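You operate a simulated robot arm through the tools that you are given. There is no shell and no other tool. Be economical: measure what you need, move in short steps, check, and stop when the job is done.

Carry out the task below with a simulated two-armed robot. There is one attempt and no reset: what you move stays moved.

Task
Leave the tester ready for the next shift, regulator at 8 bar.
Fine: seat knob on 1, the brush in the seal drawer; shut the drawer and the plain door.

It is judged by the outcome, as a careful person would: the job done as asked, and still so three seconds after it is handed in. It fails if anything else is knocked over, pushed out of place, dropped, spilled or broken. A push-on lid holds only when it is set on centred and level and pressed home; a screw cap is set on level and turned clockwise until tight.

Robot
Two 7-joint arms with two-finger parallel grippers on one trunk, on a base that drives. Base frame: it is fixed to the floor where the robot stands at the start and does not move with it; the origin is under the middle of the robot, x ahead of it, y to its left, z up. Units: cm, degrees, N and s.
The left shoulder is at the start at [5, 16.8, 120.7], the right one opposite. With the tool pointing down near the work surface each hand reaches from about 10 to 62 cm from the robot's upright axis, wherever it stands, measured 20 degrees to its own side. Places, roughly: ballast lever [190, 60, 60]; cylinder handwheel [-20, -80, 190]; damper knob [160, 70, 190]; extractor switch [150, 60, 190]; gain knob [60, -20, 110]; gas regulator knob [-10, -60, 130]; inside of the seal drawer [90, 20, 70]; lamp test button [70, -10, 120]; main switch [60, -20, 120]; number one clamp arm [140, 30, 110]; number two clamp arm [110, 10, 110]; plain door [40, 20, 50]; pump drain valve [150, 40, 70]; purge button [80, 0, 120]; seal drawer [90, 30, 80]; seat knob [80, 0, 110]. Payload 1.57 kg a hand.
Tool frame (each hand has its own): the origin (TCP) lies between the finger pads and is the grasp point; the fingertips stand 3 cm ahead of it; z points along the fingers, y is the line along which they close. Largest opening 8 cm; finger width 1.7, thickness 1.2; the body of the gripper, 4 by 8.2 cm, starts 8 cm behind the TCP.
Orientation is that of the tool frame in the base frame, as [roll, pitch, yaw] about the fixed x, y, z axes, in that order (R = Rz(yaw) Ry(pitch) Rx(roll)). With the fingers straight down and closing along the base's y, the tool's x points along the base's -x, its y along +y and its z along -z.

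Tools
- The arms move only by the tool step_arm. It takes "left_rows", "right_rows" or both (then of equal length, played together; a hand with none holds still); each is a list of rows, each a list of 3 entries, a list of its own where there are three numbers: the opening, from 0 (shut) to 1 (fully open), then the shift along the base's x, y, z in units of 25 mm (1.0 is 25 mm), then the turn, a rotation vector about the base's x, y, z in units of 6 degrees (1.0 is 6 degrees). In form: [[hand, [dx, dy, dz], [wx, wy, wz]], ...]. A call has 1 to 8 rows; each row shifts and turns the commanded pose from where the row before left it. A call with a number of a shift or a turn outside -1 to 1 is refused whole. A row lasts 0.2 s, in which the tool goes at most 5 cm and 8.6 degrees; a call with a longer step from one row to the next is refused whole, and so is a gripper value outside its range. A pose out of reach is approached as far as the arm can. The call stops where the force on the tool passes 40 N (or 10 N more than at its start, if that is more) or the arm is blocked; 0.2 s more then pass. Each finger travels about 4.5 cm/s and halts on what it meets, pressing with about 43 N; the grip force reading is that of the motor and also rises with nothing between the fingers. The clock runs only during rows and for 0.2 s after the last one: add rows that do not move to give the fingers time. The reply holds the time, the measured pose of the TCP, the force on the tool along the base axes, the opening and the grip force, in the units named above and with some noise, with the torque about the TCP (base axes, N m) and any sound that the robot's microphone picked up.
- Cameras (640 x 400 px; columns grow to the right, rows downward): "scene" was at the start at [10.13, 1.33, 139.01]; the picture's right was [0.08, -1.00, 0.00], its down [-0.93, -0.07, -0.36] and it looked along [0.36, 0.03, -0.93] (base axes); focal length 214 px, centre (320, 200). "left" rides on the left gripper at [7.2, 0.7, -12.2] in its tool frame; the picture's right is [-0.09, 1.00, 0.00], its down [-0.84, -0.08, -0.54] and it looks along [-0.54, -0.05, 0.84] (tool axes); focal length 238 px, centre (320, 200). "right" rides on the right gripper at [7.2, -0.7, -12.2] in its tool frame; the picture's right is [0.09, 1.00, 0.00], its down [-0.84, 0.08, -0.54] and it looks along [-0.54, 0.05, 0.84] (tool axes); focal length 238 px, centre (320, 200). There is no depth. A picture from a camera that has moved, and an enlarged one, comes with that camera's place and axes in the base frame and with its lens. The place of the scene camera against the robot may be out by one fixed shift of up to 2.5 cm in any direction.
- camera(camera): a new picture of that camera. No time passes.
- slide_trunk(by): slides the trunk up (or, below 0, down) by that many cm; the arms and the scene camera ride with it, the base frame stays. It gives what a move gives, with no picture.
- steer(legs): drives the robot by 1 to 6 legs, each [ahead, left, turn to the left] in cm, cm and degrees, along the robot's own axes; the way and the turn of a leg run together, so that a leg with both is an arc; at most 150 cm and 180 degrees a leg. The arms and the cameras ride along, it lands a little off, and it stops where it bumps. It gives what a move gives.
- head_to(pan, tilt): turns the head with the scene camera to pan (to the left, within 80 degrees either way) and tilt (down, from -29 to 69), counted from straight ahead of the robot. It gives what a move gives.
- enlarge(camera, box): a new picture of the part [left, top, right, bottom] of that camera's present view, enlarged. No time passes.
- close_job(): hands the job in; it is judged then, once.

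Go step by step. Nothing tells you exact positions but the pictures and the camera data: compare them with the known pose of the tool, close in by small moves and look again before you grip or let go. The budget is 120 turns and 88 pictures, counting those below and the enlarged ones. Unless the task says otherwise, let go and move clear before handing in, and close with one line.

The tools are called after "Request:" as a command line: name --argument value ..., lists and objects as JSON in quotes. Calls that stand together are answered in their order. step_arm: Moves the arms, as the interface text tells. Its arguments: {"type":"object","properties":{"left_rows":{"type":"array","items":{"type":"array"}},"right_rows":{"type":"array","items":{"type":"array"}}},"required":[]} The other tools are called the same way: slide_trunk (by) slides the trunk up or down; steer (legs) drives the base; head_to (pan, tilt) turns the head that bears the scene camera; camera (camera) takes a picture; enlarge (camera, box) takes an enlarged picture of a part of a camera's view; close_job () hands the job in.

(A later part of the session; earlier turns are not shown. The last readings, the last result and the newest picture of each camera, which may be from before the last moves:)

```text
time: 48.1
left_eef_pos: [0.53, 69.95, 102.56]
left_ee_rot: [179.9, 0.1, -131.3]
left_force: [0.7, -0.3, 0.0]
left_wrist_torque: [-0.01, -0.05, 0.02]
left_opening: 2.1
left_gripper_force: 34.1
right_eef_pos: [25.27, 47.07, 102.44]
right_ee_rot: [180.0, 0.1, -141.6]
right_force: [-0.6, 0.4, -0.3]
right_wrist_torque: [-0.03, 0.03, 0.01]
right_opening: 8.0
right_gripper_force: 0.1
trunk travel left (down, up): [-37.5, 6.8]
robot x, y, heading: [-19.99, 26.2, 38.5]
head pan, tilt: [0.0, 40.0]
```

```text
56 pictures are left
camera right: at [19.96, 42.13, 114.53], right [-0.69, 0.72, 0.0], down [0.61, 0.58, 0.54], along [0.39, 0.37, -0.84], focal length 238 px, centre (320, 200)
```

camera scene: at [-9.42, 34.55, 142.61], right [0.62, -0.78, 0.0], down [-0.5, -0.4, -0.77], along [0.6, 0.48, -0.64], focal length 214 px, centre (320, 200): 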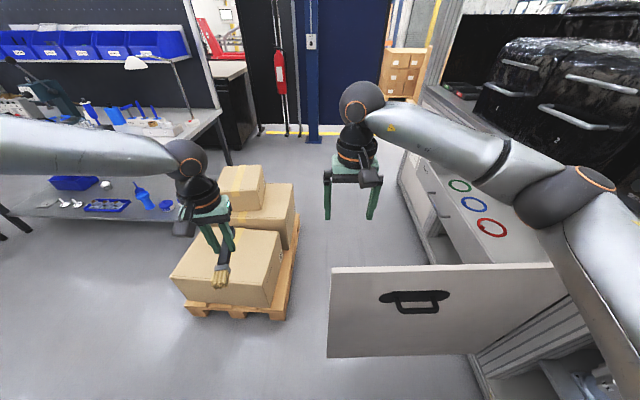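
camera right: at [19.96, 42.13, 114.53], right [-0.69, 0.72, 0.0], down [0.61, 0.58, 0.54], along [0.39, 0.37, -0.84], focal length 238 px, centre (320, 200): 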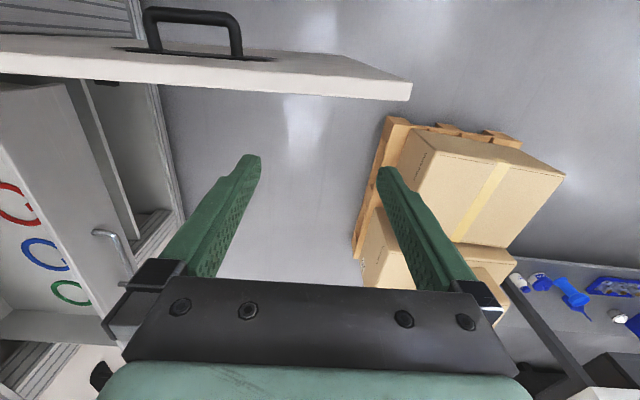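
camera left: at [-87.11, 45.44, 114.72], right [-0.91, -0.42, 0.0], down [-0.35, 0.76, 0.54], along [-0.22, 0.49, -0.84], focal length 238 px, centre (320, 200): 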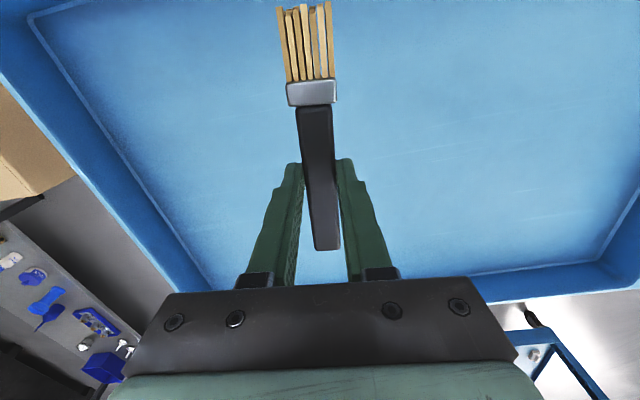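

The corner is confirmed at (16.5, 50.9, 89.6). I'll lower the fingers behind the door.

Request:
step_arm --right_rows '[[1, [0, 0, -0.9], [0, 0, 0]], [1, [0, 0, -0.9], [0, 0, 0]], [1, [0, 0, -0.9], [0, 0, 0]], [1, [0, 0, -0.9], [0, 0, 0]], [1, [0, 0, -0.9], [0, 0, 0]], [1, [0, 0, -0.9], [0, 0, 0]], [1, [-0.3, -0.24, 0], [0, 0, 0]], [1, [0, 0, 0], [0, 0, 0]]]'

Request:
camera --camera "right"

```text
time: 49.9
left_eef_pos: [0.48, 69.91, 102.58]
left_ee_rot: [180.0, 0.0, -131.5]
left_force: [-0.6, 0.2, -0.5]
left_wrist_torque: [0.01, 0.01, 0.01]
left_opening: 2.13
left_gripper_force: 34.1
right_eef_pos: [24.42, 46.45, 88.95]
right_ee_rot: [179.9, 0.0, -141.6]
right_force: [0.5, -0.3, -0.1]
right_wrist_torque: [0.01, 0.0, 0.04]
right_opening: 8.0
right_gripper_force: 0.0
trunk travel left (down, up): [-37.5, 6.8]
robot x, y, heading: [-20.01, 25.94, 38.3]
head pan, tilt: [0.0, 40.0]
```

```text
55 pictures are left
camera right: at [19.27, 41.51, 101.0], right [-0.69, 0.72, 0.0], down [0.61, 0.58, 0.54], along [0.39, 0.37, -0.84], focal length 238 px, centre (320, 200)
```

right: 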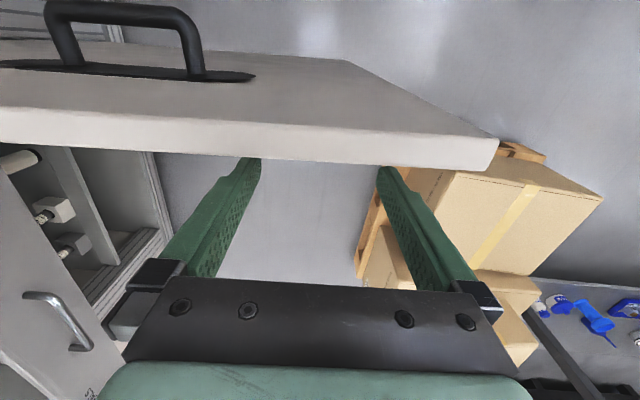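

The fingers are behind the door top. I'll pull gently toward me to see whether the door opens further.

Request:
step_arm --right_rows '[[1, [-0.4, -0.3, 0], [0, 0, 0]], [1, [-0.4, -0.3, 0], [0, 0, 0]], [1, [-0.5, -0.4, 0], [0, 0, 0]], [1, [-0.5, -0.4, 0], [0, 0, 0]], [1, [-0.5, -0.4, 0], [0, 0, 0]], [1, [0, 0, 0], [0, 0, 0]]]'

Request:
camera --camera "right"

```text
time: 51.3
left_eef_pos: [0.6, 69.94, 102.49]
left_ee_rot: [180.0, 0.0, -131.3]
left_force: [-0.3, 0.4, 0.0]
left_wrist_torque: [0.0, 0.02, 0.01]
left_opening: 2.1
left_gripper_force: 33.5
right_eef_pos: [18.88, 42.05, 88.89]
right_ee_rot: [179.9, -0.1, -141.7]
right_force: [-0.7, 0.2, -0.8]
right_wrist_torque: [0.03, -0.03, -0.01]
right_opening: 7.99
right_gripper_force: 0.1
trunk travel left (down, up): [-37.5, 6.8]
robot x, y, heading: [-19.54, 26.03, 38.3]
head pan, tilt: [0.0, 40.0]
```

```text
54 pictures are left
camera right: at [13.54, 37.0, 100.99], right [-0.69, 0.72, 0.0], down [0.61, 0.58, 0.54], along [0.39, 0.37, -0.84], focal length 238 px, centre (320, 200)
```

right: 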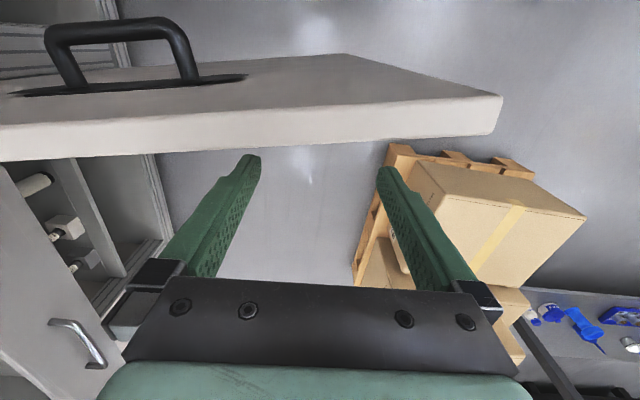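

The door swings further freely. I'll keep pulling by driving back in an arc with the fingers hooked.

Request:
steer --legs '[[-18, -4, 0]]'

Request:
camera --camera "right"

```text
time: 52.4
left_eef_pos: [-3.75, 64.85, 102.56]
left_ee_rot: [-179.9, 0.1, -131.5]
left_force: [-0.3, 0.1, 0.2]
left_wrist_torque: [0.0, -0.02, -0.04]
left_opening: 2.1
left_gripper_force: 34.6
right_eef_pos: [15.26, 37.52, 89.1]
right_ee_rot: [179.5, 2.2, -141.3]
right_force: [0.4, 0.6, -0.7]
right_wrist_torque: [-0.04, 0.05, -0.03]
right_opening: 7.92
right_gripper_force: 0.1
trunk travel left (down, up): [-37.5, 6.8]
robot x, y, heading: [-24.02, 20.54, 38.3]
head pan, tilt: [0.0, 40.0]
stopped in leg 1: the force on the tool passed its limit at 83 N (the readings are from after the stop); the commanded pose is now the measured one
```

```text
53 pictures are left
camera right: at [9.86, 32.2, 100.88], right [-0.69, 0.72, 0.01], down [0.59, 0.57, 0.57], along [0.41, 0.4, -0.82], focal length 238 px, centre (320, 200)
```

right: 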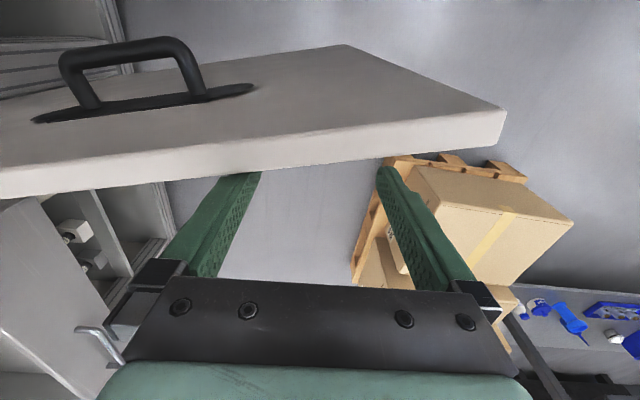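

The drive stopped on force, either inertia or a door stop. I'll pull slowly with the arm to tell which.

Request:
step_arm --right_rows '[[1, [-0.2, -0.16, 0], [0, 0, 0]], [1, [-0.2, -0.16, 0], [0, 0, 0]], [1, [-0.25, -0.2, 0], [0, 0, 0]], [1, [-0.3, -0.24, 0], [0, 0, 0]], [1, [-0.3, -0.24, 0], [0, 0, 0]], [1, [-0.3, -0.24, 0], [0, 0, 0]], [1, [-0.3, -0.24, 0], [0, 0, 0]]]'

Request:
camera --camera "right"

```text
time: 53.0
left_eef_pos: [-3.72, 64.85, 102.59]
left_ee_rot: [180.0, 0.1, -131.3]
left_force: [-0.7, 0.7, 0.2]
left_wrist_torque: [0.0, -0.01, 0.01]
left_opening: 2.09
left_gripper_force: 34.4
right_eef_pos: [15.41, 37.36, 89.38]
right_ee_rot: [179.3, 4.1, -141.3]
right_force: [10.2, 9.4, -3.8]
right_wrist_torque: [0.16, 0.16, 0.73]
right_opening: 7.82
right_gripper_force: 0.0
trunk travel left (down, up): [-37.5, 6.8]
robot x, y, heading: [-23.94, 20.44, 38.4]
head pan, tilt: [0.0, 40.0]
stopped in row 3 (right hand): the force on the tool passed its limit at 44 N (the readings are from after the stop); the commanded pose is now the measured one
```

```text
52 pictures are left
camera right: at [9.63, 31.86, 100.93], right [-0.7, 0.72, 0.01], down [0.58, 0.55, 0.6], along [0.43, 0.42, -0.8], focal length 238 px, centre (320, 200)
```

right: 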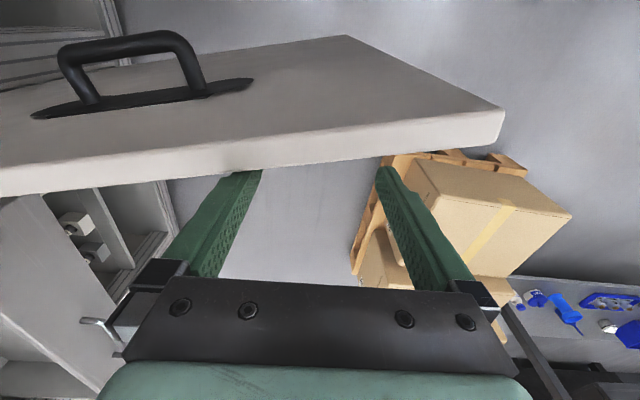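

The door has a hard stop at about 100°, too little to pass. I'll release it, raise the hand, and instead drive round the pallet through the gap beside the trolley, stopping to check on the way.

Request:
step_arm --right_rows '[[1, [0.3, 0.24, 0.3], [0, 0, 0]], [1, [0.3, 0.24, 1], [0, 0, 0]], [1, [0, 0, 1], [0, 0, 0]], [1, [0, 0, 1], [0, 0, 0]], [1, [0, 0, 1], [0, 0, 0]], [1, [0, 0, 1], [0, 0, 0]], [1, [0, 0, 1], [0, 0, 0]], [1, [0, 0, 1], [0, 0, 0]]]'

Request:
steer --legs '[[14, 16, -2.4]]'

Request:
head_to --pan 60 --tilt 45

Request:
camera --camera "scene"

```text
time: 54.8
left_eef_pos: [-3.81, 64.91, 102.45]
left_ee_rot: [-180.0, 0.1, -131.3]
left_force: [0.1, 1.0, -0.6]
left_wrist_torque: [-0.01, -0.03, -0.01]
left_opening: 2.1
left_gripper_force: 33.9
right_eef_pos: [16.67, 38.38, 107.6]
right_ee_rot: [179.4, 3.4, -141.4]
right_force: [0.4, -0.4, -0.8]
right_wrist_torque: [0.0, -0.03, 0.01]
right_opening: 8.0
right_gripper_force: 0.1
trunk travel left (down, up): [-37.5, 6.8]
robot x, y, heading: [-23.9, 20.47, 38.6]
head pan, tilt: [0.0, 40.0]
```

```text
time: 56.8
left_eef_pos: [-0.55, 85.19, 102.43]
left_ee_rot: [-180.0, 0.1, -133.6]
left_force: [-0.1, -0.2, -1.1]
left_wrist_torque: [-0.03, 0.0, 0.0]
left_opening: 2.08
left_gripper_force: 34.2
right_eef_pos: [18.78, 58.06, 107.64]
right_ee_rot: [179.5, 3.7, -143.6]
right_force: [0.4, 0.8, -0.1]
right_wrist_torque: [0.01, -0.02, 0.01]
right_opening: 7.99
right_gripper_force: 0.0
trunk travel left (down, up): [-37.5, 6.8]
robot x, y, heading: [-22.58, 41.74, 36.0]
head pan, tilt: [0.0, 40.0]
```

```text
time: 58.1
left_eef_pos: [-0.61, 85.19, 102.53]
left_ee_rot: [-179.9, 0.1, -133.5]
left_force: [0.1, 0.6, -0.1]
left_wrist_torque: [0.0, -0.02, -0.01]
left_opening: 2.09
left_gripper_force: 34.5
right_eef_pos: [18.76, 57.97, 107.49]
right_ee_rot: [179.3, 3.6, -143.6]
right_force: [-0.6, 0.1, -0.2]
right_wrist_torque: [0.03, 0.01, 0.0]
right_opening: 8.0
right_gripper_force: 0.1
trunk travel left (down, up): [-37.5, 6.8]
robot x, y, heading: [-22.51, 41.55, 36.5]
head pan, tilt: [60.0, 45.0]
```

```text
51 pictures are left
camera scene: at [-19.64, 53.17, 141.9], right [0.99, 0.11, 0.0], down [0.08, -0.7, -0.71], along [-0.08, 0.7, -0.71], focal length 214 px, centre (320, 200)
```

scene: 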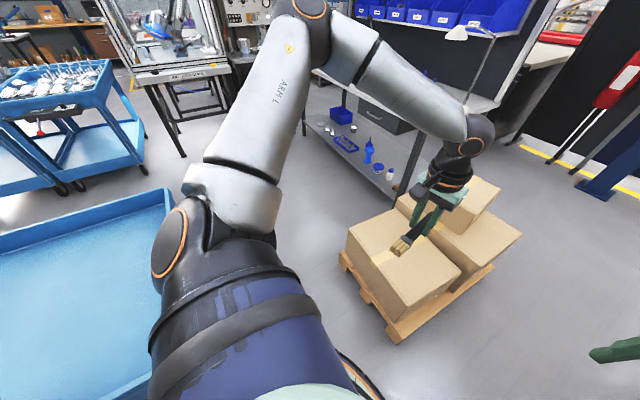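

The gap is about 67 cm wide, so I must know my base's size. I'll tilt the right hand so its camera looks back at the base.

Request:
step_arm --right_rows '[[1, [0, 0, 0], [-0.59, 0.8, 0]], [1, [0, 0, 0], [-0.59, 0.8, 0]], [1, [0, 0, 0], [-0.59, 0.8, 0]], [1, [0, 0, 0], [-0.59, 0.8, 0]], [1, [0, 0, 0], [-0.59, 0.8, 0]], [1, [0, 0, 0], [-0.59, 0.8, 0]], [1, [0, 0, 0], [-0.59, 0.8, 0]], [1, [0, 0, 0], [-0.59, 0.8, 0]]]'

Request:
camera --camera "right"

```text
time: 59.9
left_eef_pos: [-0.57, 85.26, 102.61]
left_ee_rot: [-179.9, 0.2, -133.7]
left_force: [-0.1, -0.4, -0.8]
left_wrist_torque: [0.04, -0.02, 0.02]
left_opening: 2.1
left_gripper_force: 34.2
right_eef_pos: [18.77, 58.01, 107.71]
right_ee_rot: [179.3, -44.0, -143.5]
right_force: [0.1, -0.2, 0.5]
right_wrist_torque: [0.01, 0.0, -0.02]
right_opening: 8.01
right_gripper_force: 0.0
trunk travel left (down, up): [-37.5, 6.8]
robot x, y, heading: [-22.33, 41.43, 36.2]
head pan, tilt: [60.0, 45.0]
```

```text
50 pictures are left
camera right: at [21.89, 59.41, 121.3], right [-0.64, 0.77, 0.07], down [0.74, 0.64, -0.19], along [-0.19, -0.07, -0.98], focal length 238 px, centre (320, 200)
```

right: 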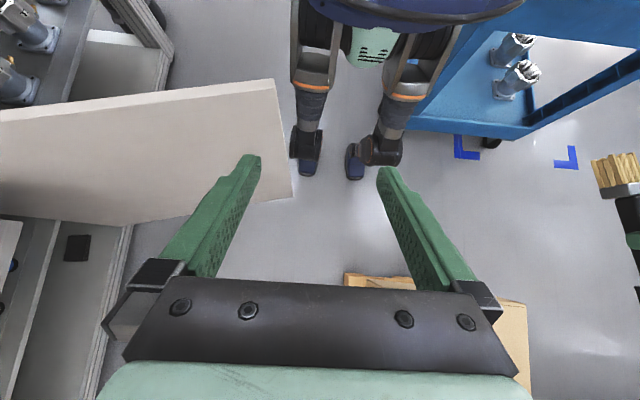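

My "base" is a narrow pair of legs (about ±20 cm), so the 67 cm gap has good margin. I'll restore the right hand and drive through the middle of the gap.

Request:
step_arm --right_rows '[[1, [0, 0, 0], [0.59, -0.8, 0]], [1, [0, 0, 0], [0.59, -0.8, 0]], [1, [0, 0, 0], [0.59, -0.8, 0]], [1, [0, 0, 0], [0.59, -0.8, 0]], [1, [0, 0, 0], [0.59, -0.8, 0]], [1, [0, 0, 0], [0.59, -0.8, 0]], [1, [0, 0, 0], [0.59, -0.8, 0]], [1, [0, 0, 0], [0.59, -0.8, 0]]]'

Request:
steer --legs '[[22, 20, 0], [0, 100, 0]]'

Request:
head_to --pan 0 --tilt 35

Request:
camera --camera "scene"

```text
time: 61.7
left_eef_pos: [-0.63, 85.16, 102.58]
left_ee_rot: [-180.0, 0.1, -133.5]
left_force: [0.5, 0.2, -0.8]
left_wrist_torque: [0.02, 0.02, 0.02]
left_opening: 2.1
left_gripper_force: 34.0
right_eef_pos: [18.73, 57.88, 107.58]
right_ee_rot: [179.4, 3.8, -143.6]
right_force: [0.4, -0.6, 0.0]
right_wrist_torque: [0.01, 0.01, 0.03]
right_opening: 7.99
right_gripper_force: 0.1
trunk travel left (down, up): [-37.5, 6.8]
robot x, y, heading: [-22.43, 41.97, 36.4]
head pan, tilt: [60.0, 45.0]
```

```text
time: 72.9
left_eef_pos: [-54.25, 195.57, 102.58]
left_ee_rot: [180.0, 0.0, -133.5]
left_force: [0.5, 0.5, -0.9]
left_wrist_torque: [0.01, -0.02, 0.02]
left_opening: 2.1
left_gripper_force: 34.1
right_eef_pos: [-34.83, 168.44, 107.74]
right_ee_rot: [179.4, 3.6, -143.3]
right_force: [0.6, 0.0, -0.2]
right_wrist_torque: [0.01, 0.02, 0.0]
right_opening: 8.02
right_gripper_force: 0.0
trunk travel left (down, up): [-37.5, 6.8]
robot x, y, heading: [-75.98, 152.49, 36.5]
head pan, tilt: [60.0, 45.0]
```

```text
time: 74.2
left_eef_pos: [-54.38, 195.72, 102.49]
left_ee_rot: [-180.0, 0.1, -133.5]
left_force: [-0.4, -1.2, -0.3]
left_wrist_torque: [-0.03, 0.0, 0.01]
left_opening: 2.1
left_gripper_force: 35.0
right_eef_pos: [-34.85, 168.46, 107.69]
right_ee_rot: [179.4, 3.6, -143.4]
right_force: [-0.8, -0.2, 0.6]
right_wrist_torque: [-0.01, 0.01, 0.0]
right_opening: 8.0
right_gripper_force: 0.1
trunk travel left (down, up): [-37.5, 6.8]
robot x, y, heading: [-76.18, 151.88, 36.1]
head pan, tilt: [0.0, 35.0]
```

```text
49 pictures are left
camera scene: at [-65.3, 160.81, 143.38], right [0.59, -0.81, 0.0], down [-0.46, -0.34, -0.82], along [0.66, 0.49, -0.57], focal length 214 px, centre (320, 200)
```

scene: 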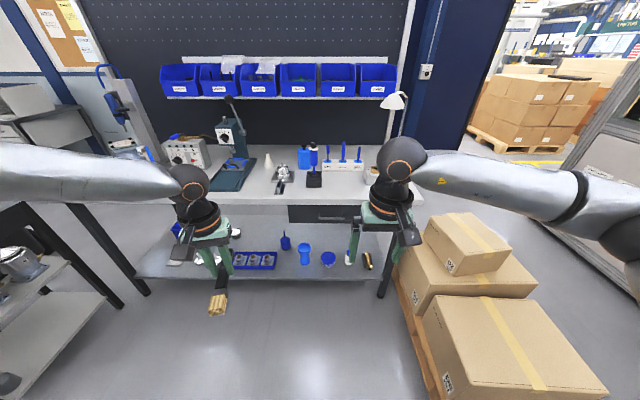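

The bench blocks the way behind the pallet. I'll return and instead pass sideways between the door tip and the pallet (about 42 cm), facing the pallet; first I'll go back and look.

Request:
steer --legs '[[0, -100, 0], [0, 0, 37]]'

Request:
head_to --pan -60 --tilt 55

Request:
camera --camera "scene"

```text
time: 85.1
left_eef_pos: [-25.15, 118.94, 102.55]
left_ee_rot: [179.9, 0.1, -96.8]
left_force: [-0.5, 0.2, -0.1]
left_wrist_torque: [0.0, 0.0, -0.02]
left_opening: 2.08
left_gripper_force: 33.8
right_eef_pos: [6.67, 108.78, 107.57]
right_ee_rot: [179.4, 3.6, -106.8]
right_force: [0.2, -0.1, -0.2]
right_wrist_torque: [-0.02, -0.01, 0.03]
right_opening: 8.0
right_gripper_force: 0.1
trunk travel left (down, up): [-37.5, 6.8]
robot x, y, heading: [-16.75, 71.07, 73.0]
head pan, tilt: [0.0, 35.0]
```

```text
time: 86.4
left_eef_pos: [-25.04, 118.97, 102.6]
left_ee_rot: [180.0, 0.2, -96.9]
left_force: [-0.5, -0.1, -0.5]
left_wrist_torque: [0.04, -0.02, -0.01]
left_opening: 2.1
left_gripper_force: 33.8
right_eef_pos: [6.63, 108.87, 107.66]
right_ee_rot: [179.4, 3.6, -106.7]
right_force: [-0.2, 0.7, -0.1]
right_wrist_torque: [0.02, 0.05, -0.02]
right_opening: 8.0
right_gripper_force: 0.0
trunk travel left (down, up): [-37.5, 6.8]
robot x, y, heading: [-16.42, 71.03, 73.0]
head pan, tilt: [-60.0, 55.0]
```

```text
48 pictures are left
camera scene: at [-8.04, 77.5, 140.56], right [0.23, -0.97, 0.0], down [-0.8, -0.19, -0.57], along [0.56, 0.13, -0.82], focal length 214 px, centre (320, 200)
```

scene: 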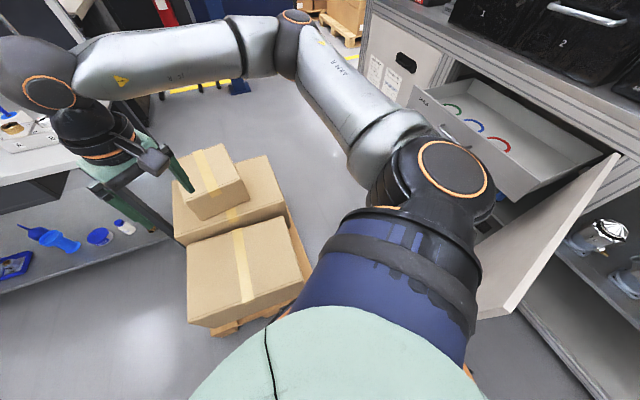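

From here I'm lined up with the gap's midpoint at about (11.5, 61). I'll step sideways in two parts.

Request:
steer --legs '[[-1, -30, 0], [0, -32, 0]]'

Request:
camera --camera "scene"

```text
time: 88.3
left_eef_pos: [-12.73, 114.87, 102.45]
left_ee_rot: [-179.8, 0.1, -97.1]
left_force: [-0.6, 0.3, -0.9]
left_wrist_torque: [-0.01, -0.02, 0.02]
left_opening: 2.09
left_gripper_force: 34.0
right_eef_pos: [19.22, 104.53, 107.69]
right_ee_rot: [179.5, 3.6, -107.0]
right_force: [-0.1, 0.0, 0.9]
right_wrist_torque: [-0.01, -0.02, 0.0]
right_opening: 7.99
right_gripper_force: 0.1
trunk travel left (down, up): [-37.5, 6.8]
robot x, y, heading: [-4.0, 66.87, 73.0]
head pan, tilt: [-60.0, 55.0]
stopped in leg 1: the robot was blocked; the commanded pose is now the measured one
```

```text
47 pictures are left
camera scene: at [4.36, 73.31, 140.56], right [0.22, -0.97, 0.0], down [-0.8, -0.18, -0.57], along [0.56, 0.13, -0.82], focal length 214 px, centre (320, 200)
```

scene: 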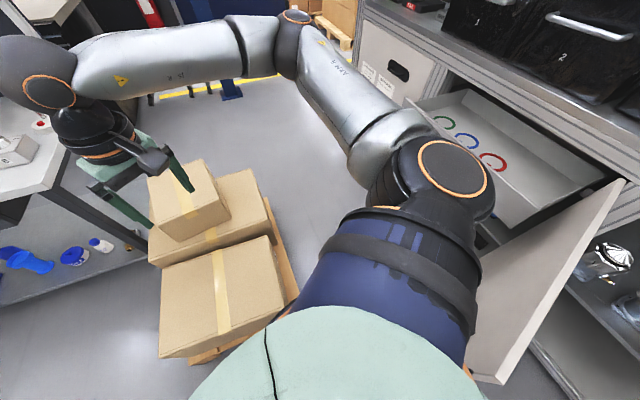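

My footprint is too wide for that gap (nothing was moved). New plan: work over the top of the door from the bay side, with the door swung slightly toward the drawer. First I'll measure the drawer from here.

Request:
enlarge --camera "scene" --box '[390, 60, 640, 216]'

```text
2.56 times, centred on (515, 138) of scene
camera zoom: at [4.36, 73.31, 140.56], right [0.22, -0.97, 0.0], down [-0.8, -0.18, -0.57], along [0.56, 0.13, -0.82], focal length 549 px, centre (-179, 359)
```

zoom: 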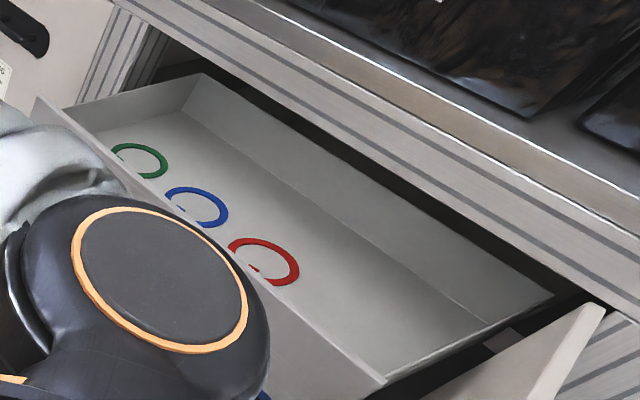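

The drawer spans t≈52–123 along the bench, with free floor near (x≈72, y≈8), next to the door. I'll drive back to the open side, facing the door, to swing it back from its stop to 90°.

Request:
steer --legs '[[0, 17, 0], [-72.8, -14.9, 0], [0, 0, -35]]'

Request:
camera --camera "right"

```text
time: 95.8
left_eef_pos: [-7.25, 41.6, 102.58]
left_ee_rot: [-180.0, 0.1, -132.0]
left_force: [-0.7, 0.9, -1.1]
left_wrist_torque: [0.02, 0.01, 0.0]
left_opening: 2.08
left_gripper_force: 34.8
right_eef_pos: [12.95, 15.05, 107.6]
right_ee_rot: [179.5, 3.6, -141.9]
right_force: [-0.5, -0.3, -0.3]
right_wrist_torque: [-0.01, 0.0, 0.0]
right_opening: 7.99
right_gripper_force: 0.0
trunk travel left (down, up): [-37.5, 6.8]
robot x, y, heading: [-27.93, -2.21, 37.8]
head pan, tilt: [-60.0, 55.0]
```

```text
45 pictures are left
camera right: at [7.07, 9.62, 119.21], right [-0.69, 0.73, 0.01], down [0.59, 0.55, 0.59], along [0.43, 0.41, -0.8], focal length 238 px, centre (320, 200)
```

right: 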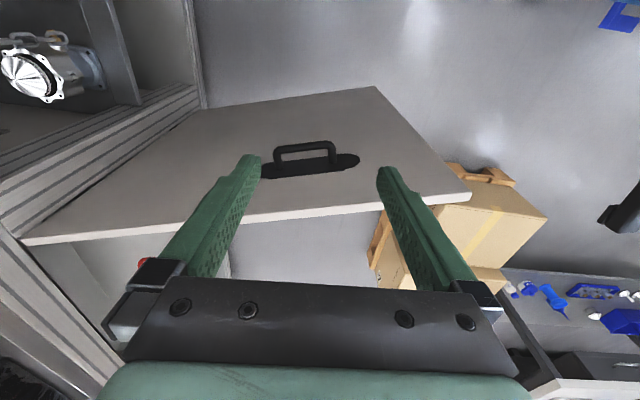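

The door is still at its stop. I'll lower the right hand in front of the door face near its free end.

Request:
step_arm --right_rows '[[1, [-0.31, 0.39, -1], [0, 0, 0]], [1, [-0.31, 0.39, -1], [0, 0, 0]], [1, [-0.31, 0.39, -1], [0, 0, 0]], [1, [-0.31, 0.39, -1], [0, 0, 0]], [1, [-0.31, 0.39, -1], [0, 0, 0]], [1, [-0.31, 0.39, -1], [0, 0, 0]], [1, [-0.31, 0.39, -1], [0, 0, 0]], [1, [-0.31, 0.39, -1], [0, 0, 0]]]'

Request:
camera --camera "right"

```text
time: 97.6
left_eef_pos: [-7.3, 41.72, 102.58]
left_ee_rot: [-180.0, 0.1, -132.0]
left_force: [0.3, 0.4, -0.5]
left_wrist_torque: [-0.01, 0.03, 0.02]
left_opening: 2.09
left_gripper_force: 34.5
right_eef_pos: [6.74, 22.98, 87.62]
right_ee_rot: [179.4, 3.6, -142.0]
right_force: [0.6, 1.1, 0.4]
right_wrist_torque: [0.03, -0.03, -0.03]
right_opening: 7.98
right_gripper_force: 0.0
trunk travel left (down, up): [-37.5, 6.8]
robot x, y, heading: [-27.95, -2.09, 37.9]
head pan, tilt: [-60.0, 55.0]
```

```text
44 pictures are left
camera right: at [0.82, 17.58, 99.16], right [-0.69, 0.73, 0.0], down [0.59, 0.55, 0.59], along [0.43, 0.41, -0.8], focal length 238 px, centre (320, 200)
```

right: 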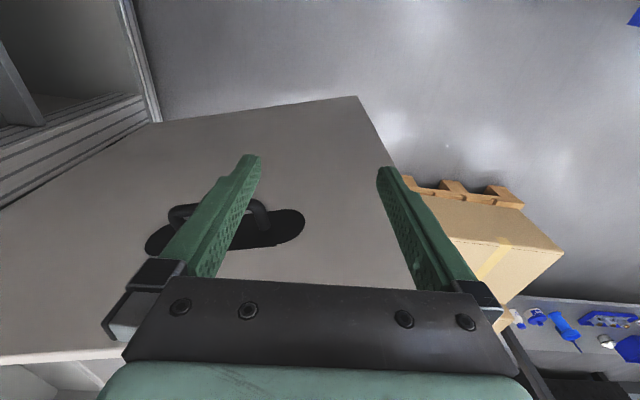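

Now I'll drive ahead 8 cm, then push the door slowly with the arm to about 90°.

Request:
steer --legs '[[8, 0, 0]]'

Request:
step_arm --right_rows '[[1, [0.5, 0.4, 0], [0, 0, 0]], [1, [0.6, 0.48, 0], [0, 0, 0]], [1, [0.6, 0.48, 0], [0, 0, 0]], [1, [0.6, 0.48, 0], [0, 0, 0]], [1, [0.6, 0.48, 0], [0, 0, 0]], [1, [0.6, 0.48, 0], [0, 0, 0]], [1, [0.5, 0.4, 0], [0, 0, 0]], [1, [0.4, 0.32, 0], [0, 0, 0]]]'

Request:
camera --camera "right"

```text
time: 98.6
left_eef_pos: [-1.0, 46.6, 102.45]
left_ee_rot: [179.9, 0.1, -131.9]
left_force: [0.0, 0.1, -0.5]
left_wrist_torque: [-0.01, 0.0, -0.02]
left_opening: 2.08
left_gripper_force: 34.5
right_eef_pos: [13.0, 27.84, 87.59]
right_ee_rot: [179.4, 3.5, -142.0]
right_force: [-1.3, 0.3, 0.2]
right_wrist_torque: [0.01, -0.02, 0.02]
right_opening: 8.02
right_gripper_force: 0.1
trunk travel left (down, up): [-37.5, 6.8]
robot x, y, heading: [-21.83, 2.78, 38.1]
head pan, tilt: [-60.0, 55.0]
```

```text
time: 100.4
left_eef_pos: [-1.05, 46.61, 102.55]
left_ee_rot: [180.0, 0.1, -132.0]
left_force: [0.2, -0.3, -0.5]
left_wrist_torque: [0.06, -0.03, -0.02]
left_opening: 2.1
left_gripper_force: 34.5
right_eef_pos: [24.03, 36.76, 87.56]
right_ee_rot: [179.4, 3.6, -141.9]
right_force: [0.5, 0.1, 1.3]
right_wrist_torque: [-0.04, 0.0, 0.05]
right_opening: 7.98
right_gripper_force: 0.1
trunk travel left (down, up): [-37.5, 6.8]
robot x, y, heading: [-21.55, 2.44, 37.9]
head pan, tilt: [-60.0, 55.0]
```

```text
43 pictures are left
camera right: at [18.18, 31.3, 99.24], right [-0.69, 0.73, 0.01], down [0.59, 0.55, 0.59], along [0.43, 0.41, -0.8], focal length 238 px, centre (320, 200)
```

right: 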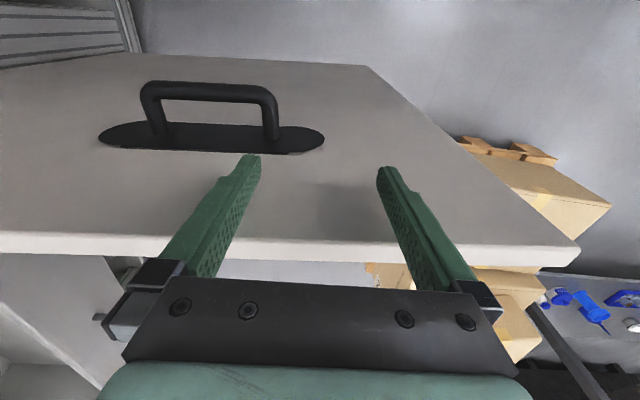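

The door is back at about 90°. I'll raise and tuck the right hand in beside my body before moving close to the tester.

Request:
step_arm --right_rows '[[0.3, [-0.26, -1, 1], [0, 0, 0]], [0.3, [-0.26, -1, 1], [0, 0, 0]], [0.3, [-0.26, -1, 1], [0, 0, 0]], [0.3, [-0.26, -1, 1], [0, 0, 0]], [0.3, [-0.26, -1, 1], [0, 0, 0]], [0.3, [-0.26, -1, 1], [0, 0, 0]], [0.3, [-0.26, -1, 1], [0, 0, 0]], [0.3, [-0.26, -1, 1], [0, 0, 0]]]'

Request:
step_arm --right_rows '[[0.3, [-0.26, -1, 0.5], [0, 0, 0]], [0.3, [-0.26, -1, 0.5], [0, 0, 0]], [0.3, [-0.26, -1, 0.5], [0, 0, 0]], [0.3, [-0.26, -1, 0.5], [0, 0, 0]], [0.3, [-0.26, -1, 0], [0, 0, 0]], [0.3, [-0.26, -1, 0], [0, 0, 0]], [0.3, [-0.26, -1, 0], [0, 0, 0]], [0.3, [-0.26, -1, 0], [0, 0, 0]]]'

Request:
head_to --pan -10 --tilt 50

Request:
camera --camera "scene"

```text
time: 102.2
left_eef_pos: [-1.04, 46.55, 102.61]
left_ee_rot: [180.0, 0.1, -132.0]
left_force: [0.6, 0.2, 0.3]
left_wrist_torque: [0.01, 0.03, 0.01]
left_opening: 2.11
left_gripper_force: 34.5
right_eef_pos: [18.72, 16.61, 107.56]
right_ee_rot: [179.4, 3.6, -142.1]
right_force: [0.2, -0.5, 0.5]
right_wrist_torque: [-0.01, 0.03, -0.02]
right_opening: 2.41
right_gripper_force: 0.1
trunk travel left (down, up): [-37.5, 6.8]
robot x, y, heading: [-21.32, 2.94, 37.9]
head pan, tilt: [-60.0, 55.0]
```

```text
time: 104.0
left_eef_pos: [-0.99, 46.53, 102.48]
left_ee_rot: [-180.0, 0.1, -132.0]
left_force: [0.1, -0.5, -1.2]
left_wrist_torque: [0.02, 0.01, -0.02]
left_opening: 2.1
left_gripper_force: 34.3
right_eef_pos: [13.58, -3.45, 112.66]
right_ee_rot: [179.4, 3.6, -141.8]
right_force: [-0.6, -0.5, -0.5]
right_wrist_torque: [0.02, -0.01, -0.04]
right_opening: 2.39
right_gripper_force: 0.0
trunk travel left (down, up): [-37.5, 6.8]
robot x, y, heading: [-21.97, 2.67, 37.9]
head pan, tilt: [-60.0, 55.0]
```

```text
time: 105.2
left_eef_pos: [-1.05, 46.6, 102.5]
left_ee_rot: [-180.0, 0.2, -131.9]
left_force: [0.2, 0.2, -0.7]
left_wrist_torque: [0.02, -0.01, 0.01]
left_opening: 2.08
left_gripper_force: 34.3
right_eef_pos: [13.5, -3.28, 112.58]
right_ee_rot: [179.4, 3.6, -141.9]
right_force: [-0.6, 0.2, 1.0]
right_wrist_torque: [0.0, 0.01, -0.01]
right_opening: 2.37
right_gripper_force: 0.1
trunk travel left (down, up): [-37.5, 6.8]
robot x, y, heading: [-21.8, 2.52, 37.8]
head pan, tilt: [-10.0, 50.0]
```

```text
42 pictures are left
camera scene: at [-11.18, 9.63, 141.2], right [0.47, -0.88, 0.0], down [-0.68, -0.36, -0.64], along [0.57, 0.3, -0.77], focal length 214 px, centre (320, 200)
```

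scene: 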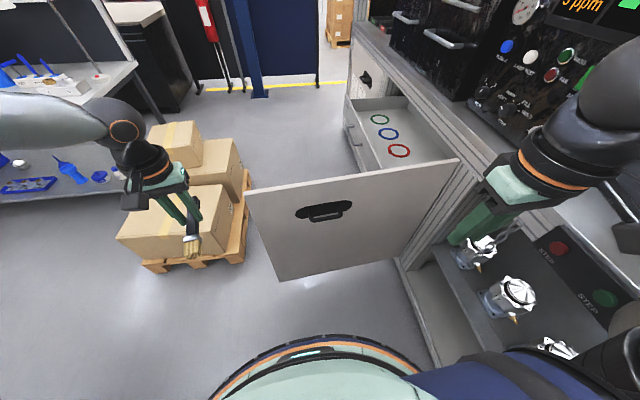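

Everything is clear. I'll turn right 55° here, then move in toward the door–bench corner in stages, looking before the last part.

Request:
steer --legs '[[0, 0, -55], [28, 6, 0]]'

Request:
head_to --pan 10 --tilt 55

Request:
camera --camera "scene"

Request:
camera --camera "left"

```text
time: 108.9
left_eef_pos: [35.35, 10.66, 102.49]
left_ee_rot: [-179.7, 0.1, 172.9]
left_force: [-0.1, -0.2, 0.5]
left_wrist_torque: [0.02, 0.0, 0.02]
left_opening: 2.09
left_gripper_force: 34.3
right_eef_pos: [2.73, -29.92, 112.8]
right_ee_rot: [179.8, 3.5, 162.8]
right_force: [0.8, 0.5, -0.9]
right_wrist_torque: [0.0, -0.01, -0.02]
right_opening: 2.4
right_gripper_force: 0.1
trunk travel left (down, up): [-37.5, 6.8]
robot x, y, heading: [-12.87, 1.86, -17.2]
head pan, tilt: [-10.0, 50.0]
stopped in leg 2: the robot was blocked; the commanded pose is now the measured one
```

```text
time: 109.7
left_eef_pos: [35.43, 10.61, 102.48]
left_ee_rot: [-179.6, 0.1, 172.7]
left_force: [0.1, 0.6, -1.4]
left_wrist_torque: [0.03, -0.01, -0.01]
left_opening: 2.07
left_gripper_force: 33.7
right_eef_pos: [2.78, -30.0, 112.71]
right_ee_rot: [179.8, 3.6, 162.7]
right_force: [1.0, 1.0, 0.3]
right_wrist_torque: [-0.01, -0.04, 0.02]
right_opening: 2.41
right_gripper_force: 0.1
trunk travel left (down, up): [-37.5, 6.8]
robot x, y, heading: [-12.33, 1.55, -17.1]
head pan, tilt: [10.0, 55.0]
```

```text
41 pictures are left
camera scene: at [-0.91, 1.41, 140.55], right [-0.13, -0.99, 0.01], down [-0.81, 0.1, -0.57], along [0.57, -0.08, -0.82], focal length 214 px, centre (320, 200)
```

scene: 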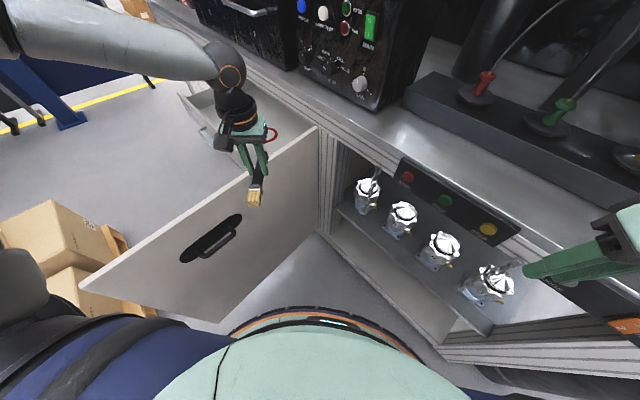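

```text
40 pictures are left
camera left: at [28.32, 12.3, 114.68], right [0.22, 0.98, -0.01], down [0.82, -0.18, 0.54], along [0.53, -0.12, -0.84], focal length 238 px, centre (320, 200)
```

left: 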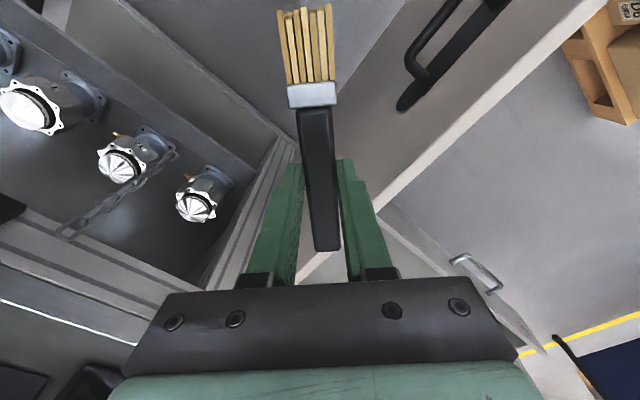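

I was blocked, probably by my right elbow near the regulator column. I'll look to the right.

Request:
head_to --pan -65 --tilt 30

Request:
camera --camera "scene"

```text
time: 111.2
left_eef_pos: [35.35, 10.49, 102.43]
left_ee_rot: [-179.6, 0.2, 172.8]
left_force: [-0.5, -0.3, -0.4]
left_wrist_torque: [-0.06, -0.01, 0.02]
left_opening: 2.09
left_gripper_force: 33.8
right_eef_pos: [2.62, -29.95, 112.77]
right_ee_rot: [179.8, 3.7, 162.6]
right_force: [-0.1, 0.6, -0.2]
right_wrist_torque: [-0.02, 0.01, -0.02]
right_opening: 2.42
right_gripper_force: 0.0
trunk travel left (down, up): [-37.5, 6.8]
robot x, y, heading: [-12.36, 1.89, -17.2]
head pan, tilt: [-65.0, 30.0]
```

```text
39 pictures are left
camera scene: at [-6.88, -6.61, 144.22], right [-0.99, -0.14, 0.0], down [-0.07, 0.49, -0.87], along [0.12, -0.86, -0.49], focal length 214 px, centre (320, 200)
```

scene: 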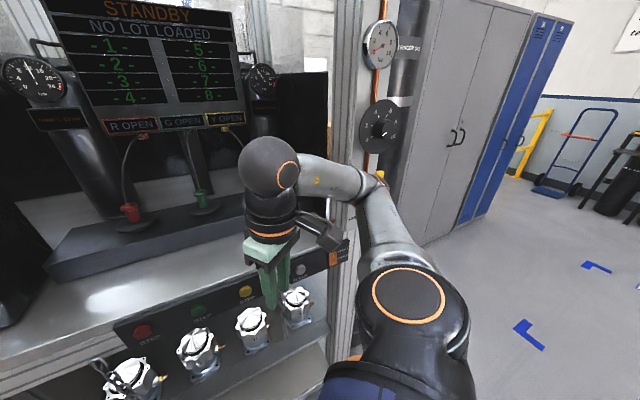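

The right elbow is against the column near the yellow line valve. Let me check it closely before backing off.

Request:
enlarge --camera "scene" --box '[320, 80, 440, 260]'

Request:
steer --legs '[[-14, 6, 0]]'

Request:
enlarge --camera "scene" --box '[280, 80, 440, 260]'

```text
2.22 times, centred on (380, 170) of scene
camera zoom: at [-6.88, -6.61, 144.22], right [-0.99, -0.14, 0.0], down [-0.07, 0.49, -0.87], along [0.12, -0.86, -0.49], focal length 477 px, centre (187, 267)
```

zoom: 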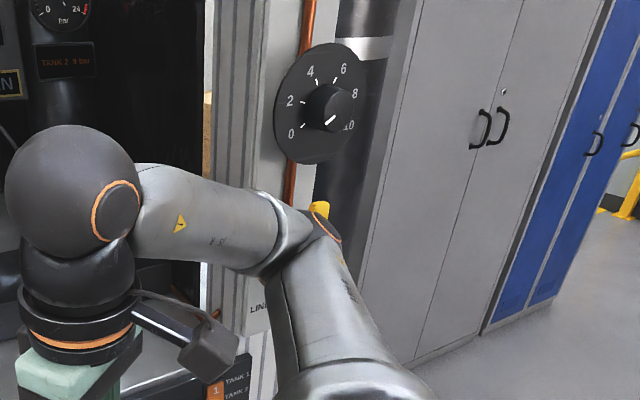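

```text
time: 112.6
left_eef_pos: [23.69, 19.81, 102.6]
left_ee_rot: [-179.9, 0.2, 172.8]
left_force: [-0.4, -0.6, -1.2]
left_wrist_torque: [-0.02, -0.02, 0.0]
left_opening: 2.09
left_gripper_force: 34.0
right_eef_pos: [-8.93, -20.58, 112.65]
right_ee_rot: [179.5, 3.6, 162.7]
right_force: [0.2, 1.0, 0.7]
right_wrist_torque: [-0.03, -0.05, 0.0]
right_opening: 2.39
right_gripper_force: 0.0
trunk travel left (down, up): [-37.5, 6.8]
robot x, y, heading: [-24.62, 11.77, -17.0]
head pan, tilt: [-65.0, 30.0]
```

```text
2.22 times, centred on (360, 170) of scene
camera zoom: at [-18.63, 2.59, 144.17], right [-0.99, -0.14, 0.0], down [-0.07, 0.49, -0.87], along [0.12, -0.86, -0.5], focal length 477 px, centre (231, 267)
```

zoom: 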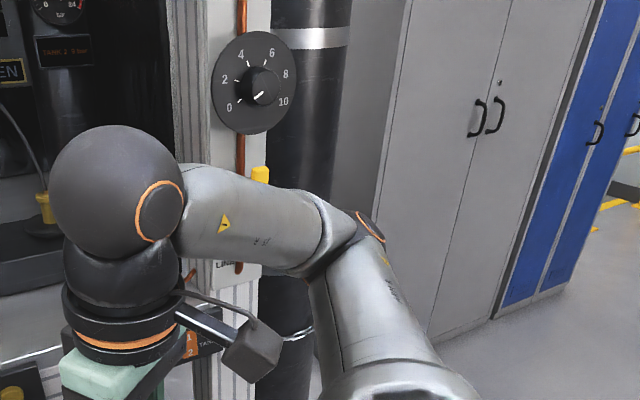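

Nothing was disturbed. I'll take a path further from the column: first along the door side, then into the corner.

Request:
steer --legs '[[27.7, 10.7, 0], [19, -9, 0]]'

Request:
head_to --pan 25 --tilt 55

Request:
camera --camera "scene"

Request:
camera --camera "left"

```text
time: 115.9
left_eef_pos: [69.33, 7.82, 102.52]
left_ee_rot: [180.0, 0.1, 172.8]
left_force: [0.0, -0.3, -0.9]
left_wrist_torque: [0.0, 0.01, 0.02]
left_opening: 2.11
left_gripper_force: 34.5
right_eef_pos: [36.58, -32.89, 112.52]
right_ee_rot: [179.4, 3.7, 162.6]
right_force: [0.5, 0.6, 0.1]
right_wrist_torque: [0.0, 0.02, 0.02]
right_opening: 2.41
right_gripper_force: 0.1
trunk travel left (down, up): [-37.5, 6.8]
robot x, y, heading: [21.48, 0.03, -17.1]
head pan, tilt: [-65.0, 30.0]
```

```text
time: 117.5
left_eef_pos: [69.19, 7.75, 102.51]
left_ee_rot: [-180.0, 0.1, 172.7]
left_force: [0.4, -0.1, 0.2]
left_wrist_torque: [-0.01, 0.03, -0.01]
left_opening: 2.1
left_gripper_force: 33.9
right_eef_pos: [36.61, -32.8, 112.6]
right_ee_rot: [179.4, 3.6, 162.7]
right_force: [-0.2, 0.4, -0.5]
right_wrist_torque: [0.01, 0.01, -0.01]
right_opening: 2.4
right_gripper_force: 0.1
trunk travel left (down, up): [-37.5, 6.8]
robot x, y, heading: [21.32, -0.2, -17.3]
head pan, tilt: [25.0, 55.0]
```

```text
36 pictures are left
camera scene: at [32.88, 0.32, 140.55], right [0.14, -0.99, 0.0], down [-0.81, -0.11, -0.57], along [0.57, 0.08, -0.82], focal length 214 px, centre (320, 200)
```

scene: 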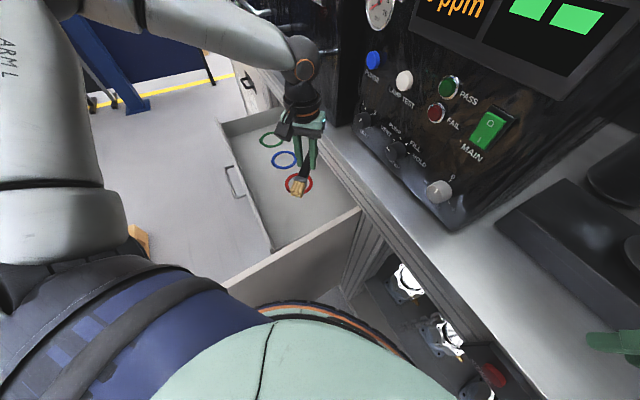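

```text
35 pictures are left
camera left: at [62.13, 9.48, 114.78], right [0.22, 0.98, 0.0], down [0.82, -0.18, 0.54], along [0.53, -0.12, -0.84], focal length 238 px, centre (320, 200)
```

left: 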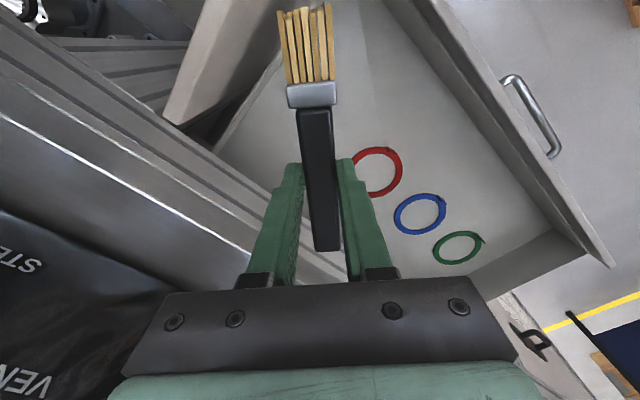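

The drawer interior is in clear view: free floor lies between its near wall and the red ring. To reach it comfortably I'll first shift the left hand leftward, then turn 20° more and step in a little.

Request:
step_arm --left_rows '[[0, [-0.5, 1, 0], [0, 0, 0]], [0, [-0.5, 1, 0], [0, 0, 0]], [0, [-0.5, 1, 0], [0, 0, 0]], [0, [-0.5, 1, 0], [0, 0, 0]], [0, [-0.5, 1, 0], [0, 0, 0]], [0, [-0.5, 1, 0], [0, 0, 0]], [0, [-0.5, 1, 0], [0, 0, 0]], [0, [-0.5, 1, 0], [0, 0, 0]]]'

Request:
steer --legs '[[0, 0, -20], [5, -1, 0]]'

Request:
camera --camera "left"

```text
time: 119.3
left_eef_pos: [59.24, 27.67, 102.51]
left_ee_rot: [-180.0, 0.0, 172.7]
left_force: [0.1, -0.2, -1.1]
left_wrist_torque: [0.04, -0.01, -0.03]
left_opening: 2.1
left_gripper_force: 34.4
right_eef_pos: [36.53, -32.82, 112.51]
right_ee_rot: [179.4, 3.5, 162.7]
right_force: [-0.8, 0.1, 0.4]
right_wrist_torque: [0.03, 0.02, -0.05]
right_opening: 2.43
right_gripper_force: 0.0
trunk travel left (down, up): [-37.5, 6.8]
robot x, y, heading: [21.66, -0.23, -17.3]
head pan, tilt: [25.0, 55.0]
```

```text
time: 121.3
left_eef_pos: [68.67, 10.92, 102.66]
left_ee_rot: [-179.9, 0.1, 152.8]
left_force: [-1.1, 0.2, -0.7]
left_wrist_torque: [-0.03, -0.03, -0.04]
left_opening: 2.11
left_gripper_force: 34.5
right_eef_pos: [26.61, -38.25, 112.56]
right_ee_rot: [179.5, 3.6, 142.7]
right_force: [-0.8, -0.1, 0.0]
right_wrist_torque: [-0.03, -0.02, -0.03]
right_opening: 2.42
right_gripper_force: 0.0
trunk travel left (down, up): [-37.5, 6.8]
robot x, y, heading: [23.57, -2.73, -37.4]
head pan, tilt: [25.0, 55.0]
stopped in leg 2: the robot was blocked; the commanded pose is now the measured one
```

```text
34 pictures are left
camera left: at [62.4, 14.97, 114.78], right [0.54, 0.84, 0.0], down [0.71, -0.45, 0.55], along [0.46, -0.29, -0.84], focal length 238 px, centre (320, 200)
```

left: 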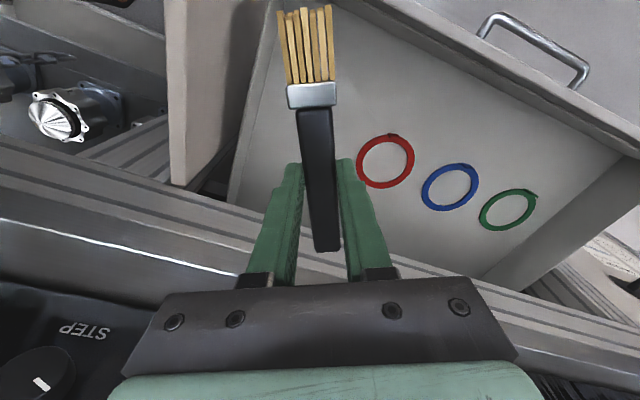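

The hand is now over free drawer floor, with wall and ring clear on either side. I'll descend straight down in stages.

Request:
step_arm --left_rows '[[0, [0, 0, -1], [0, 0, 0]], [0, [0, 0, -1], [0, 0, 0]], [0, [0, 0, -1], [0, 0, 0]], [0, [0, 0, -1], [0, 0, 0]], [0, [0, 0, -1], [0, 0, 0]], [0, [0, 0, -1], [0, 0, 0]], [0, [0, 0, -1], [0, 0, 0]], [0, [0, 0, -1], [0, 0, 0]]]'

Request:
camera --camera "left"

```text
time: 123.2
left_eef_pos: [68.61, 10.78, 82.53]
left_ee_rot: [-179.8, 0.2, 152.7]
left_force: [0.4, 1.0, 0.4]
left_wrist_torque: [0.0, 0.0, 0.03]
left_opening: 2.09
left_gripper_force: 34.2
right_eef_pos: [26.59, -38.41, 112.61]
right_ee_rot: [179.4, 3.5, 142.7]
right_force: [0.0, -0.2, -0.2]
right_wrist_torque: [0.01, 0.0, 0.04]
right_opening: 2.4
right_gripper_force: 0.1
trunk travel left (down, up): [-37.5, 6.8]
robot x, y, heading: [23.57, -2.44, -36.9]
head pan, tilt: [25.0, 55.0]
```

```text
33 pictures are left
camera left: at [62.53, 14.88, 94.69], right [0.54, 0.84, 0.0], down [0.71, -0.45, 0.54], along [0.46, -0.29, -0.84], focal length 238 px, centre (320, 200)
```

left: 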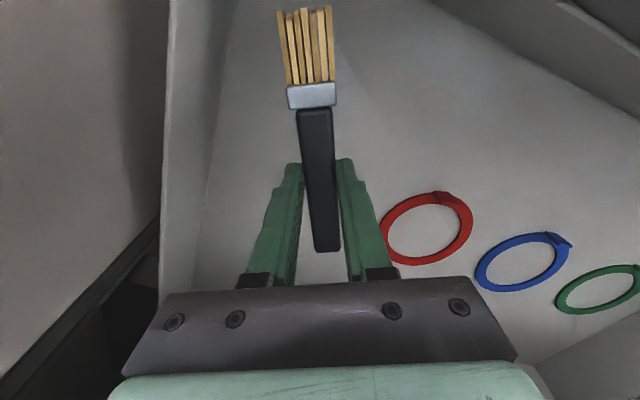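

Clear all round. Continuing down with smaller steps near the floor.

Request:
step_arm --left_rows '[[0, [0, 0, -1], [0, 0, 0]], [0, [0, 0, -0.8], [0, 0, 0]], [0, [0, 0, -0.6], [0, 0, 0]], [0, [0, 0, -0.4], [0, 0, 0]], [0, [0, 0, 0], [0, 0, 0]]]'

Request:
camera --camera "left"

```text
time: 124.5
left_eef_pos: [68.86, 10.46, 75.79]
left_ee_rot: [-179.8, 0.8, 152.7]
left_force: [-3.2, -3.2, 20.6]
left_wrist_torque: [0.59, 0.82, 0.06]
left_opening: 2.09
left_gripper_force: 33.9
right_eef_pos: [26.58, -38.38, 112.64]
right_ee_rot: [179.3, 3.7, 142.7]
right_force: [0.3, 0.3, 1.6]
right_wrist_torque: [0.0, 0.03, 0.01]
right_opening: 2.38
right_gripper_force: 0.1
trunk travel left (down, up): [-37.5, 6.8]
robot x, y, heading: [23.45, -2.5, -37.1]
head pan, tilt: [25.0, 55.0]
stopped in row 5 (left hand): the force on the tool passed its limit at 41 N (the readings are from after the stop); the commanded pose is now the measured one
```

```text
32 pictures are left
camera left: at [62.61, 14.56, 88.04], right [0.54, 0.84, 0.0], down [0.7, -0.45, 0.55], along [0.47, -0.3, -0.83], focal length 238 px, centre (320, 200)
```

left: 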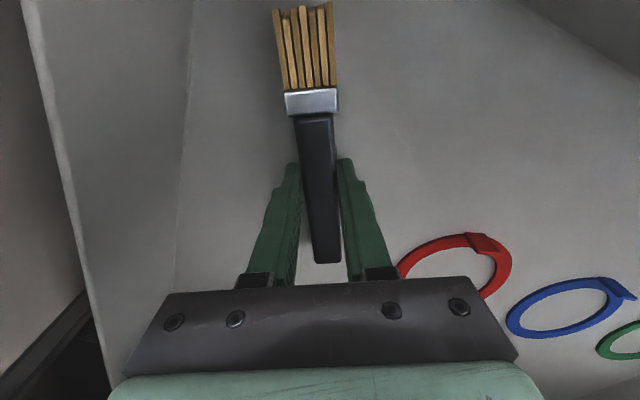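

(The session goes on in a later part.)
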